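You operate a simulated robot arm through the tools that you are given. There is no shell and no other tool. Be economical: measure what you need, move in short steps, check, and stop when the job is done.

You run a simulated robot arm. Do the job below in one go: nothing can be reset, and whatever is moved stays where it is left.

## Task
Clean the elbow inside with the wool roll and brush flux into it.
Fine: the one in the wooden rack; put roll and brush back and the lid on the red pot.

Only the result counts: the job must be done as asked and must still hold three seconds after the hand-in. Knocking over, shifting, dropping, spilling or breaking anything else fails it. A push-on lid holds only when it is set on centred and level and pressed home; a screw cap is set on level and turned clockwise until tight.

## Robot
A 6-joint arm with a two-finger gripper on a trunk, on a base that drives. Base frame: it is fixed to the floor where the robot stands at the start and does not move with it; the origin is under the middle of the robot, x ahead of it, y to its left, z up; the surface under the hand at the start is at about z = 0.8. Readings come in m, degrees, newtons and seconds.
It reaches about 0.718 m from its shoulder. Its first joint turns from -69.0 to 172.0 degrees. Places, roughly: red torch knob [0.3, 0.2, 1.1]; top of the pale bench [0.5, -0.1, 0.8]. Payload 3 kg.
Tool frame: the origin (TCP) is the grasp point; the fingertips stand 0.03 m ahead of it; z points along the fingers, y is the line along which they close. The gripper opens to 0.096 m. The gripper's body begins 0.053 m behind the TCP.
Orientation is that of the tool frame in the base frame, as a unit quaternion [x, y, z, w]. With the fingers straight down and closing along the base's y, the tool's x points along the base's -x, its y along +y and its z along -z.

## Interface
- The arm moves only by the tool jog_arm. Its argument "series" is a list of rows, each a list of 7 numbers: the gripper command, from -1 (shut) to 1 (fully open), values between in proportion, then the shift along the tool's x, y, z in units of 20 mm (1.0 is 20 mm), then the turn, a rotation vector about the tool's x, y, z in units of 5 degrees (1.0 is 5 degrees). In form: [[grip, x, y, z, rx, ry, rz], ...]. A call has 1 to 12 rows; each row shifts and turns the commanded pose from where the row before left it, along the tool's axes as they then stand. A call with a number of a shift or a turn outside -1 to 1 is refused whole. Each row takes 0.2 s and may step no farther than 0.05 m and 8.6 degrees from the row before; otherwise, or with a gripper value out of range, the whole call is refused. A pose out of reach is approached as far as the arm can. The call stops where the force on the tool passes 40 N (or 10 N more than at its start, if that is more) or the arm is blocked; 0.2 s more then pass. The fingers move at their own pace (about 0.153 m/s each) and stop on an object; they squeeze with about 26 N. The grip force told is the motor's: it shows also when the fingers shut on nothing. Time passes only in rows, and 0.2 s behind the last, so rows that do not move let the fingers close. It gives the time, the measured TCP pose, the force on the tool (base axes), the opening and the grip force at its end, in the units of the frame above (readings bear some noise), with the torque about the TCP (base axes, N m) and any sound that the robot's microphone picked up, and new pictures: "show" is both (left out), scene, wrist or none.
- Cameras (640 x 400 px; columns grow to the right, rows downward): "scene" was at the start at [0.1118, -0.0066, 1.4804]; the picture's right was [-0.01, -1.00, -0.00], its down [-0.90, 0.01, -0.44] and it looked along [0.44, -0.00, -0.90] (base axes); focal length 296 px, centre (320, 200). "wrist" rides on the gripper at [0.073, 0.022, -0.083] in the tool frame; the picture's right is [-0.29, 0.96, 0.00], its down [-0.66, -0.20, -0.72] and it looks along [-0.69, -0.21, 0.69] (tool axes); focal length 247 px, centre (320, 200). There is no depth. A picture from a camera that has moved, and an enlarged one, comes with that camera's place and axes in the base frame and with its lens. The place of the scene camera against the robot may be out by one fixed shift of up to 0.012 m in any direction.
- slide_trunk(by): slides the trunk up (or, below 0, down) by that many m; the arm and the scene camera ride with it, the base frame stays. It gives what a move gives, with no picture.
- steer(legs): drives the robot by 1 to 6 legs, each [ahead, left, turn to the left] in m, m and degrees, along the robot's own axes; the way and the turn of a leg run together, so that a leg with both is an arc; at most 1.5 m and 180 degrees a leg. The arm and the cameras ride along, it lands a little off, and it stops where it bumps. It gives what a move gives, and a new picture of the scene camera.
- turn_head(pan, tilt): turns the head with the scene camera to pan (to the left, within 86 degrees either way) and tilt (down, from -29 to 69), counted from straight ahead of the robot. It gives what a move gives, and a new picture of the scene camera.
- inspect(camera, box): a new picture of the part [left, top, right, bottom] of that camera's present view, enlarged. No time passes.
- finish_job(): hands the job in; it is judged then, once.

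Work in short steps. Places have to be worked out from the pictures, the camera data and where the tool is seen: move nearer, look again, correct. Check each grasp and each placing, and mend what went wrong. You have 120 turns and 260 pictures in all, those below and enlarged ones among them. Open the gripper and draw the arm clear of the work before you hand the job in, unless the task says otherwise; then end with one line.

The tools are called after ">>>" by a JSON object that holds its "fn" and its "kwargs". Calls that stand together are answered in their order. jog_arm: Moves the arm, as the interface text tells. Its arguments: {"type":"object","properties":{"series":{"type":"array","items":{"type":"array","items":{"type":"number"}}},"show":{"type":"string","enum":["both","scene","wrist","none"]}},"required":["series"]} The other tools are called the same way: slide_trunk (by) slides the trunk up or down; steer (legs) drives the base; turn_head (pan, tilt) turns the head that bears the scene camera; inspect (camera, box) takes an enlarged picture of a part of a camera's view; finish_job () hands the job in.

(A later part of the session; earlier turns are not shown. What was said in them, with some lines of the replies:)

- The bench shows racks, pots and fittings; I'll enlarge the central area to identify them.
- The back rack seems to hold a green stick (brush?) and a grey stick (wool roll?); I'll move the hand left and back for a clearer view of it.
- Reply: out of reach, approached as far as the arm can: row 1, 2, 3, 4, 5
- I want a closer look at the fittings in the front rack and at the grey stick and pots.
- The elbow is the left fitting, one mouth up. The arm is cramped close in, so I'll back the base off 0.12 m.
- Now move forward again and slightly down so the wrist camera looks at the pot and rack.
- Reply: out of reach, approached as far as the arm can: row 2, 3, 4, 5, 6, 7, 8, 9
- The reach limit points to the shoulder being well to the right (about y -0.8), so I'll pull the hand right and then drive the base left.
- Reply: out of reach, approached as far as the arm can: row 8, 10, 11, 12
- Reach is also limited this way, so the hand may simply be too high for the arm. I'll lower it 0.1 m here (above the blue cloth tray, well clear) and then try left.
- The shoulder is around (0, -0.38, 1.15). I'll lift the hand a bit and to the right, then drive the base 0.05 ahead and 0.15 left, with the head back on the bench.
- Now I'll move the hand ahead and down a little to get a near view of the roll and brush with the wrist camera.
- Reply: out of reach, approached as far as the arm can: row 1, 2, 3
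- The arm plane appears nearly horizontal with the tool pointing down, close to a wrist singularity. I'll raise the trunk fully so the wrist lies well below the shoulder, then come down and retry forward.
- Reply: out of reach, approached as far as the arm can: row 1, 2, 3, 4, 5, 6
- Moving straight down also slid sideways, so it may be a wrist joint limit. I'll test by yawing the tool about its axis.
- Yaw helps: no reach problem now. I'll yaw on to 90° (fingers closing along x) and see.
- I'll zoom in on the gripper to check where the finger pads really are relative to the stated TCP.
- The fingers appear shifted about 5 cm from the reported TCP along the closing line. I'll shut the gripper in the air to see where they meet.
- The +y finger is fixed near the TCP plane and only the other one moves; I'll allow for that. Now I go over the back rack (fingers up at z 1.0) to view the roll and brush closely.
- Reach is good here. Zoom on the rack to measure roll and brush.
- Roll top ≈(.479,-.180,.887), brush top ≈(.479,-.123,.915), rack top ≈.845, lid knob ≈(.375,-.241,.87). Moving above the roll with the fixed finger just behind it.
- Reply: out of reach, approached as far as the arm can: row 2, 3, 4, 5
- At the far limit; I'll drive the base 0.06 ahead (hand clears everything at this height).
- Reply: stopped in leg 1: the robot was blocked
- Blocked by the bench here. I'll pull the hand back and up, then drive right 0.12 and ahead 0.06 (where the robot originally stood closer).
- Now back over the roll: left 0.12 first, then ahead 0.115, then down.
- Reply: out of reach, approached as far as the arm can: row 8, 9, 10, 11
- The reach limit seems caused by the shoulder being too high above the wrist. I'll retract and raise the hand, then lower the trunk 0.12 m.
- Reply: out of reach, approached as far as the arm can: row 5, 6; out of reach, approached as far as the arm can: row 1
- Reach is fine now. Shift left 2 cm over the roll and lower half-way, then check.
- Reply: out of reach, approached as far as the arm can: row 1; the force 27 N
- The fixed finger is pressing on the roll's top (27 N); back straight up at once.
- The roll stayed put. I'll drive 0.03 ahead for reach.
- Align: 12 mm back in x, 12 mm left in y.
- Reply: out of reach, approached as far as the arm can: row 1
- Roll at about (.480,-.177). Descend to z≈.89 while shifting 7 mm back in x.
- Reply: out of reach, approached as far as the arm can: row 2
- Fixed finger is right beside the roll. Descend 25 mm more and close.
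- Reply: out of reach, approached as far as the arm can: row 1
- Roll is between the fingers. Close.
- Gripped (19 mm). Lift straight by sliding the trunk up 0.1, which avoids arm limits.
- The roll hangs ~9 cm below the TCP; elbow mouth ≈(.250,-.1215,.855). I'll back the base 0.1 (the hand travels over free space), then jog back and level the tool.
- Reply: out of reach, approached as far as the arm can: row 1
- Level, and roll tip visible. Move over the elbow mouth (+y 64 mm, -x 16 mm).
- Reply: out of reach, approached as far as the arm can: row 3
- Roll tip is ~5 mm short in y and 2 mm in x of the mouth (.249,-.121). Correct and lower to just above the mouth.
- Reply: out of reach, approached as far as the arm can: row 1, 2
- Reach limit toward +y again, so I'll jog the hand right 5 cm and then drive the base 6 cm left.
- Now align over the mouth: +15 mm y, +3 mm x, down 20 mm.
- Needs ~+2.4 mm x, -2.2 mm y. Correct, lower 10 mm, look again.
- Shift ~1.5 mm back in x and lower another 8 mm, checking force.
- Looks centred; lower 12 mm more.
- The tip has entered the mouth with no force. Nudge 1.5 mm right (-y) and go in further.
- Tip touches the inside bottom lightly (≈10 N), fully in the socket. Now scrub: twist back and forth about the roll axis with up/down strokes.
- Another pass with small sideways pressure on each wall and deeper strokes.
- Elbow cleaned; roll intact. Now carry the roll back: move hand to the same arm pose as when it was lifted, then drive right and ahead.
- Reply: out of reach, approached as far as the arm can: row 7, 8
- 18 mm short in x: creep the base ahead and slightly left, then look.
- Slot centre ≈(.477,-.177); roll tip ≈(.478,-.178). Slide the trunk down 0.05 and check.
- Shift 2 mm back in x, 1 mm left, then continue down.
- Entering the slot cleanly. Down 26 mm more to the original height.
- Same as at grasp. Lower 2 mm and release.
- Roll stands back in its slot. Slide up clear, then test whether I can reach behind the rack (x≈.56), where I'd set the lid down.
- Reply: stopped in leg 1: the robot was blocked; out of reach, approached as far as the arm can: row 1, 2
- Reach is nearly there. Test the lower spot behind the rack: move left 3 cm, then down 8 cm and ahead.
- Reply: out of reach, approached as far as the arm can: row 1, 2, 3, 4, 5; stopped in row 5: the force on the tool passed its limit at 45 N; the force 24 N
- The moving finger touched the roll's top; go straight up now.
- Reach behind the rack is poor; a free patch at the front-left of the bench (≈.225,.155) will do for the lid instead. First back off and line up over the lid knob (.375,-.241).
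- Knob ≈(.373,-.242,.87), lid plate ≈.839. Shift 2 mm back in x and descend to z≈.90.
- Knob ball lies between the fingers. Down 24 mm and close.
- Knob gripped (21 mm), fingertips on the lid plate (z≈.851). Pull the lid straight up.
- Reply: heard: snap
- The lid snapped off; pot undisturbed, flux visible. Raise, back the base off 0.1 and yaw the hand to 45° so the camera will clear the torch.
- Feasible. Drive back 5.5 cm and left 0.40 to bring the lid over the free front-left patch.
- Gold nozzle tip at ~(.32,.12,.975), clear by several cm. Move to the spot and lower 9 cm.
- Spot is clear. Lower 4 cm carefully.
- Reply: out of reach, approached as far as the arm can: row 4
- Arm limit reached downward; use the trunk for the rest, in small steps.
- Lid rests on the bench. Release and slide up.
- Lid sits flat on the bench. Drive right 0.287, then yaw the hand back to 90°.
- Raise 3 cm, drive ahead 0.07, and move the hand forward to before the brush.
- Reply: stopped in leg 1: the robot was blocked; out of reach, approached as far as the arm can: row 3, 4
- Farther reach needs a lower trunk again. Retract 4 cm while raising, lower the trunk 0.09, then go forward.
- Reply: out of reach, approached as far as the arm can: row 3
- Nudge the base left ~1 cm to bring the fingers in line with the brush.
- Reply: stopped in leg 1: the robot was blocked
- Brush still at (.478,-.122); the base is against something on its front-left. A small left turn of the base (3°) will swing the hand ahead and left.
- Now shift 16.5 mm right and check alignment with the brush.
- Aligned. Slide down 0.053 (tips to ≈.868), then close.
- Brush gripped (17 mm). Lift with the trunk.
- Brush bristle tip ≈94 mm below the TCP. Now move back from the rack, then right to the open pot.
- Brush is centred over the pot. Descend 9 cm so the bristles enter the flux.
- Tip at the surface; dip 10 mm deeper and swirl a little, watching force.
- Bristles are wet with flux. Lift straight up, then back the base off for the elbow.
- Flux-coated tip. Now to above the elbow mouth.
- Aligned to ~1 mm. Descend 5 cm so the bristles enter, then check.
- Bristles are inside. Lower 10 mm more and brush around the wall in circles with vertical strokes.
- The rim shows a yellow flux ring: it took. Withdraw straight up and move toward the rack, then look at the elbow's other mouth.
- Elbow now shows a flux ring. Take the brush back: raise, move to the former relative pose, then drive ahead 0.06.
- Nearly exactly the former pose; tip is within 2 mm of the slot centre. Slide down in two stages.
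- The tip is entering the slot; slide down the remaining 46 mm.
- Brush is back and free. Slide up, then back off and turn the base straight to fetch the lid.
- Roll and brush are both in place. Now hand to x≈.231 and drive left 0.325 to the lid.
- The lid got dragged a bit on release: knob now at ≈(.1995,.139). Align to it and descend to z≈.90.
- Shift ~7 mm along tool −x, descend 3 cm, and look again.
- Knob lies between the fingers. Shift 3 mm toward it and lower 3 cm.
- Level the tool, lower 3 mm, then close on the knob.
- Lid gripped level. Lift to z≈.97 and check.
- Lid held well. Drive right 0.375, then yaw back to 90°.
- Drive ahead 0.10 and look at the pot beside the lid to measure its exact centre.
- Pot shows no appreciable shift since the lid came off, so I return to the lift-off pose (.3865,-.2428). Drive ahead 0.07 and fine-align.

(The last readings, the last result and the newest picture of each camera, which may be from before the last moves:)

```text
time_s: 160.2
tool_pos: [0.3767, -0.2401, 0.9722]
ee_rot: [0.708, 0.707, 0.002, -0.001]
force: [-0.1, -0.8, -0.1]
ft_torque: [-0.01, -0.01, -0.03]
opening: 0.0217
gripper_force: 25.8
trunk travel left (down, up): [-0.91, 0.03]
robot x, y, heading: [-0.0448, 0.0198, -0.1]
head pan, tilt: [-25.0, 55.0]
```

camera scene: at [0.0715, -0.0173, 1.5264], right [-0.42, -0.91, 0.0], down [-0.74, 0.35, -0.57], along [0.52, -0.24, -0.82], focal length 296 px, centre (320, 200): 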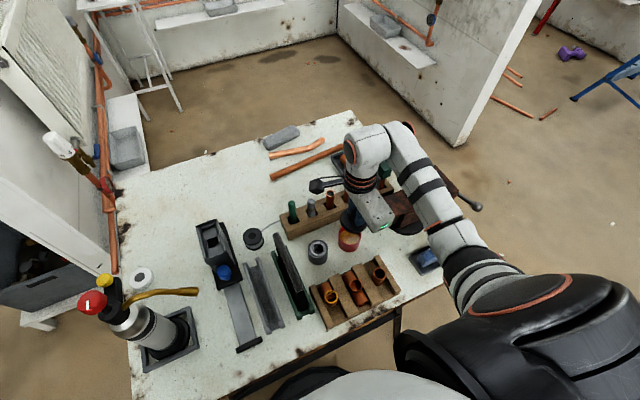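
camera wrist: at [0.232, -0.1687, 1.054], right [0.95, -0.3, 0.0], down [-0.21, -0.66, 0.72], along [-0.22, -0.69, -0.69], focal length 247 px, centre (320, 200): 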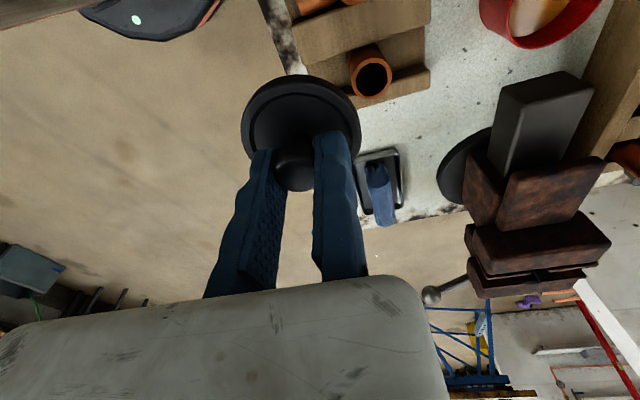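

Align (+10 mm x, -2 mm y), lower to z≈.925, and compare with the lift-off pictures.

>>> {"fn": "jog_arm", "kwargs": {"series": [[-1, -0.11, 0.48, 0, 0, 0, 0], [-1, 0, 0, 1, 0, 0, 0], [-1, 0, 0, 0.8, 0, 0, 0], [-1, 0, 0, 0, 0, 0, 0]], "show": "none"}}

>>> {"fn": "inspect", "kwargs": {"camera": "wrist", "box": [160, 0, 440, 220]}}

>>> {"fn": "inspect", "kwargs": {"camera": "scene", "box": [310, 190, 400, 260]}}

```text
time_s: 161.2
tool_pos: [0.3879, -0.2451, 0.9373]
ee_rot: [0.708, 0.706, -0.001, 0.0]
force: [-0.1, 0.5, 0.0]
ft_torque: [0.01, 0.01, 0.0]
opening: 0.0216
gripper_force: 25.8
trunk travel left (down, up): [-0.91, 0.03]
robot x, y, heading: [-0.0411, 0.0211, -0.1]
head pan, tilt: [-25.0, 55.0]
```

```text
1.82 times, centred on (300, 110) of wrist
camera zoom: at [0.4094, -0.1708, 1.0181], right [0.96, -0.3, 0.0], down [-0.2, -0.66, 0.72], along [-0.21, -0.69, -0.69], focal length 449 px, centre (356, 364)
```

zoom: 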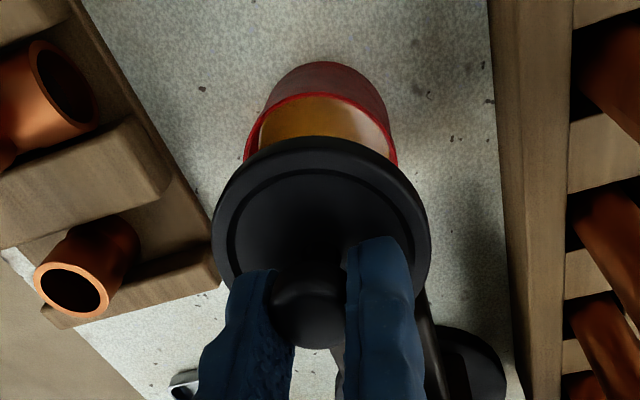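

```text
5.71 times, centred on (355, 225) of scene
camera zoom: at [0.0751, -0.0176, 1.5261], right [-0.42, -0.91, 0.0], down [-0.74, 0.35, -0.57], along [0.52, -0.24, -0.82], focal length 1692 px, centre (120, 57)
```

zoom: 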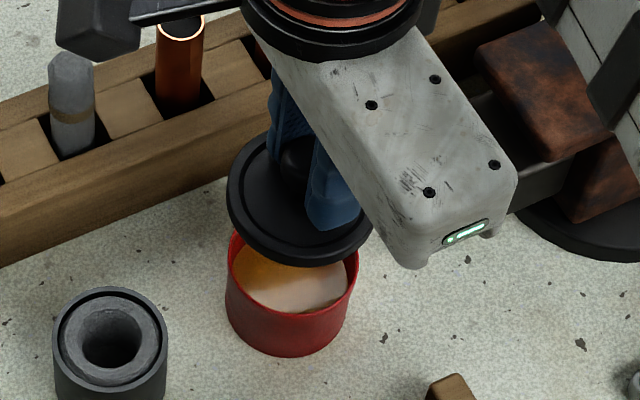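

Nearly identical to the lift-off view (lid within 1 mm of centred). Nudge 0.8 mm and lower to just above the rim.

>>> {"fn": "jog_arm", "kwargs": {"series": [[-1, 0, -0.04, 1, 0, 0, 0], [-1, 0, 0, 1, 0, 0, 0], [-1, 0, 0, 0.25, 0, 0, 0], [-1, 0, 0, 0, 0, 0, 0]], "show": "none"}}

>>> {"fn": "inspect", "kwargs": {"camera": "wrist", "box": [180, 40, 420, 200]}}

>>> {"fn": "inspect", "kwargs": {"camera": "scene", "box": [320, 200, 400, 260]}}

```text
time_s: 162.2
tool_pos: [0.3871, -0.2433, 0.8899]
ee_rot: [0.708, 0.706, 0.0, 0.0]
force: [1.0, 0.4, 0.0]
ft_torque: [0.0, 0.02, -0.03]
opening: 0.0215
gripper_force: 26.4
trunk travel left (down, up): [-0.91, 0.03]
robot x, y, heading: [-0.0418, 0.0232, -0.2]
head pan, tilt: [-25.0, 55.0]
```

```text
2.50 times, centred on (300, 120) of wrist
camera zoom: at [0.4086, -0.1707, 0.9723], right [0.96, -0.3, 0.0], down [-0.2, -0.66, 0.72], along [-0.21, -0.69, -0.69], focal length 617 px, centre (370, 400)
```

zoom: 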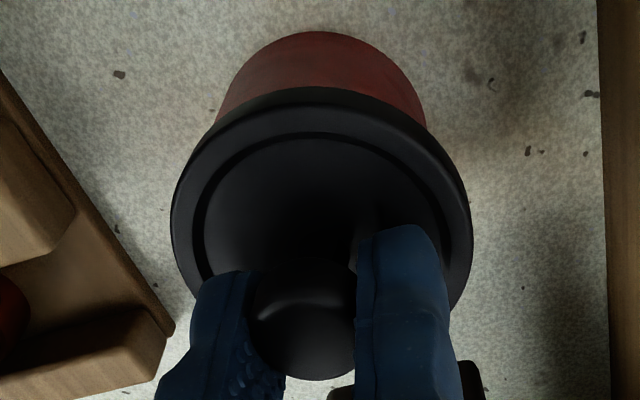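

```text
6.67 times, centred on (360, 230) of scene
camera zoom: at [0.0749, -0.0176, 1.5262], right [-0.42, -0.91, 0.0], down [-0.74, 0.35, -0.57], along [0.52, -0.24, -0.82], focal length 1974 px, centre (53, 0)
```

zoom: 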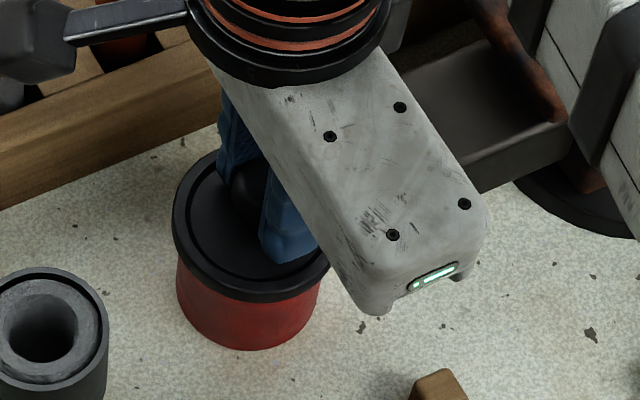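

Centred and level above the rim. Press down in small steps.

>>> {"fn": "jog_arm", "kwargs": {"series": [[-1, 0, 0, 0.2, 0, 0, 0], [-1, 0, 0, 0.15, 0, 0, 0], [-1, 0, 0, 0.15, 0, 0, 0], [-1, 0, 0, 0, 0, 0, 0]], "show": "none"}}

>>> {"fn": "inspect", "kwargs": {"camera": "wrist", "box": [180, 40, 420, 200]}}

```text
time_s: 163.0
tool_pos: [0.3898, -0.2437, 0.884]
ee_rot: [0.708, 0.706, 0.003, 0.002]
force: [-2.6, 1.7, 7.0]
ft_torque: [0.09, 0.18, 0.01]
opening: 0.0218
gripper_force: 26.8
trunk travel left (down, up): [-0.91, 0.03]
robot x, y, heading: [-0.0433, 0.0167, 0.1]
head pan, tilt: [-25.0, 55.0]
heard: snap
stopped in row 4: the force on the tool passed its limit at 43 N (the readings are from after the stop); the commanded pose is now the measured one
```

```text
2.50 times, centred on (300, 120) of wrist
camera zoom: at [0.4104, -0.1706, 0.9657], right [0.96, -0.29, 0.01], down [-0.21, -0.66, 0.72], along [-0.21, -0.69, -0.69], focal length 617 px, centre (370, 400)
```

zoom: 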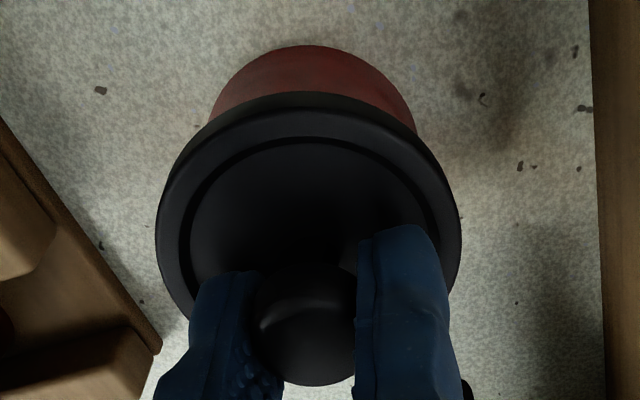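

Snap heard: lid is home. Open just enough to clear the knob, then rise straight up.

>>> {"fn": "jog_arm", "kwargs": {"series": [[-0.35, 0, 0, 0, 0, 0, 0], [-0.35, 0, 0, 0, 0, 0, 0], [-0.3, 0, 0, -0.5, 0, 0, 0], [-0.3, 0, 0, -1, 0, 0, 0], [-0.3, 0, 0, -1, 0, 0, 0], [0, 0, 0, -1, 0, 0, 0], [0, 0, 0, -0.5, 0, 0, 0], [0, 0, 0, 0, 0, 0, 0]]}}

>>> {"fn": "inspect", "kwargs": {"camera": "wrist", "box": [200, 0, 440, 180]}}

>>> {"fn": "inspect", "kwargs": {"camera": "scene", "box": [280, 180, 420, 290]}}

```text
time_s: 164.8
tool_pos: [0.3868, -0.2427, 0.9632]
ee_rot: [0.708, 0.706, 0.004, 0.003]
force: [0.8, 0.0, 0.5]
ft_torque: [0.02, 0.01, -0.04]
opening: 0.048
gripper_force: 0.0
trunk travel left (down, up): [-0.91, 0.03]
robot x, y, heading: [-0.038, 0.0186, 0.0]
head pan, tilt: [-25.0, 55.0]
camera scene: at [0.075, -0.0176, 1.5262], right [-0.42, -0.91, 0.0], down [-0.74, 0.35, -0.57], along [0.52, -0.24, -0.82], focal length 296 px, centre (320, 200)
camera wrist: at [0.4092, -0.1699, 1.0456], right [0.96, -0.29, 0.01], down [-0.21, -0.66, 0.72], along [-0.21, -0.69, -0.69], focal length 247 px, centre (320, 200)
```

scene: 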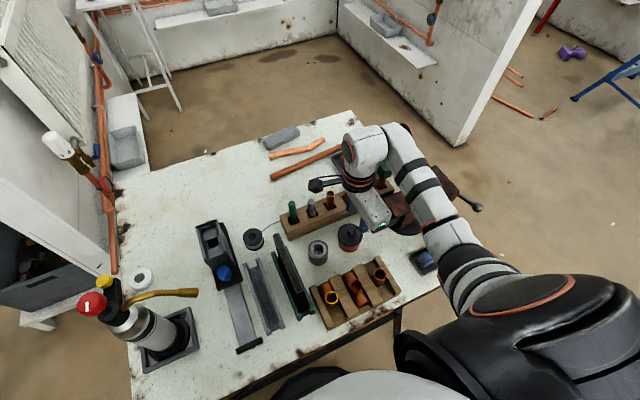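
wrist: 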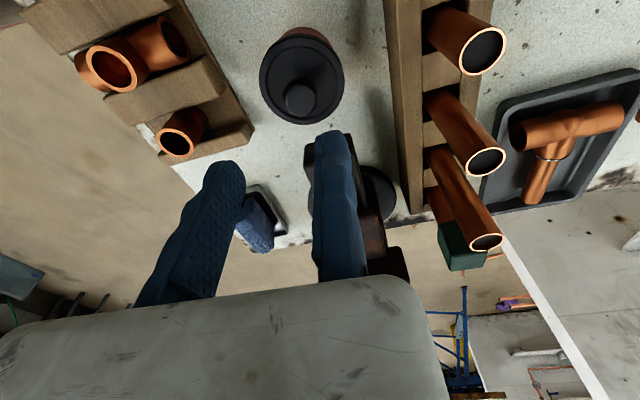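

```text
2.22 times, centred on (320, 90) of wrist
camera zoom: at [0.4092, -0.1699, 1.0456], right [0.96, -0.29, 0.01], down [-0.21, -0.66, 0.72], along [-0.21, -0.69, -0.69], focal length 549 px, centre (320, 444)
```

zoom: 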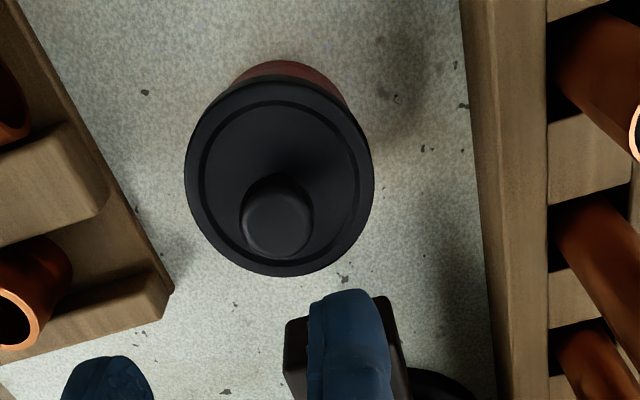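

```text
3.64 times, centred on (350, 235) of scene
camera zoom: at [0.075, -0.0176, 1.5262], right [-0.42, -0.91, 0.0], down [-0.74, 0.35, -0.57], along [0.52, -0.24, -0.82], focal length 1076 px, centre (211, 73)
```

zoom: 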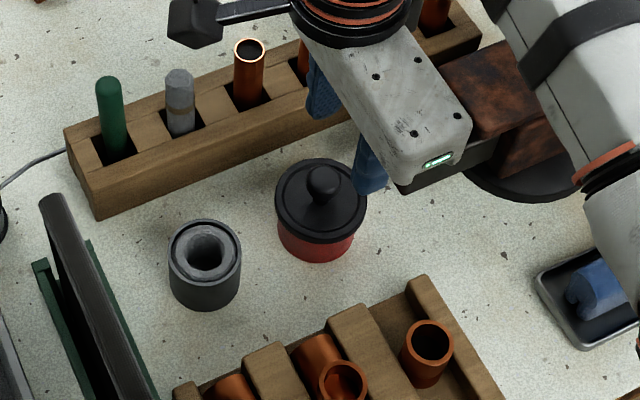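

Lid is seated level; roll and brush stand in their slots. Back the base off so the arm is clear and take a last look.

>>> {"fn": "steer", "kwargs": {"legs": [[-0.25, 0, 0]]}}

>>> {"fn": "inspect", "kwargs": {"camera": "scene", "box": [240, 140, 400, 290]}}

```text
time_s: 166.6
tool_pos: [0.1401, -0.2429, 0.9622]
ee_rot: [0.709, 0.705, 0.003, 0.002]
force: [0.0, 0.6, -0.8]
ft_torque: [0.04, 0.01, -0.04]
opening: 0.0481
gripper_force: 0.0
trunk travel left (down, up): [-0.91, 0.03]
robot x, y, heading: [-0.2877, 0.0178, -0.3]
head pan, tilt: [-25.0, 55.0]
camera scene: at [-0.1724, -0.017, 1.5261], right [-0.43, -0.9, 0.0], down [-0.74, 0.35, -0.57], along [0.52, -0.25, -0.82], focal length 296 px, centre (320, 200)
```

scene: 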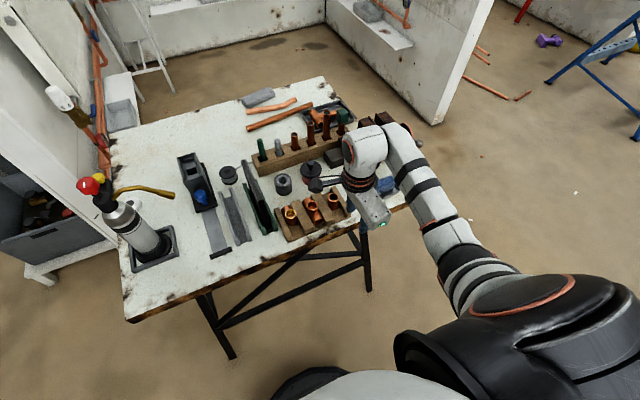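

```text
2.67 times, centred on (320, 215) of scene
camera zoom: at [-0.1724, -0.017, 1.5261], right [-0.43, -0.9, 0.0], down [-0.74, 0.35, -0.57], along [0.52, -0.25, -0.82], focal length 789 px, centre (320, 160)
```

zoom: 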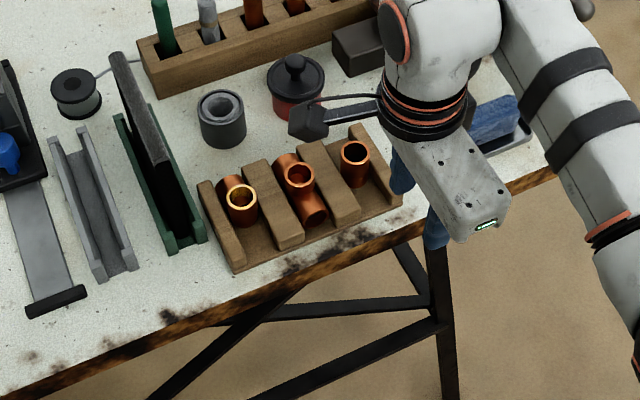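

Everything is in place: elbow fluxed, roll and brush in their slots, lid on the red pot, gripper open and clear. Handing in.

>>> {"fn": "finish_job", "kwargs": {}}

```text
The job is handed in.
```

I scrubbed the upward mouth of the rack elbow with the wool roll and brushed flux into it. Its horizontal mouth was not worked; a yellow flux ring shows on the treated mouth, but no picture confirmed the cleaning itself. Roll and brush are back in their slots, and the lid is pressed onto the red pot (snap heard).
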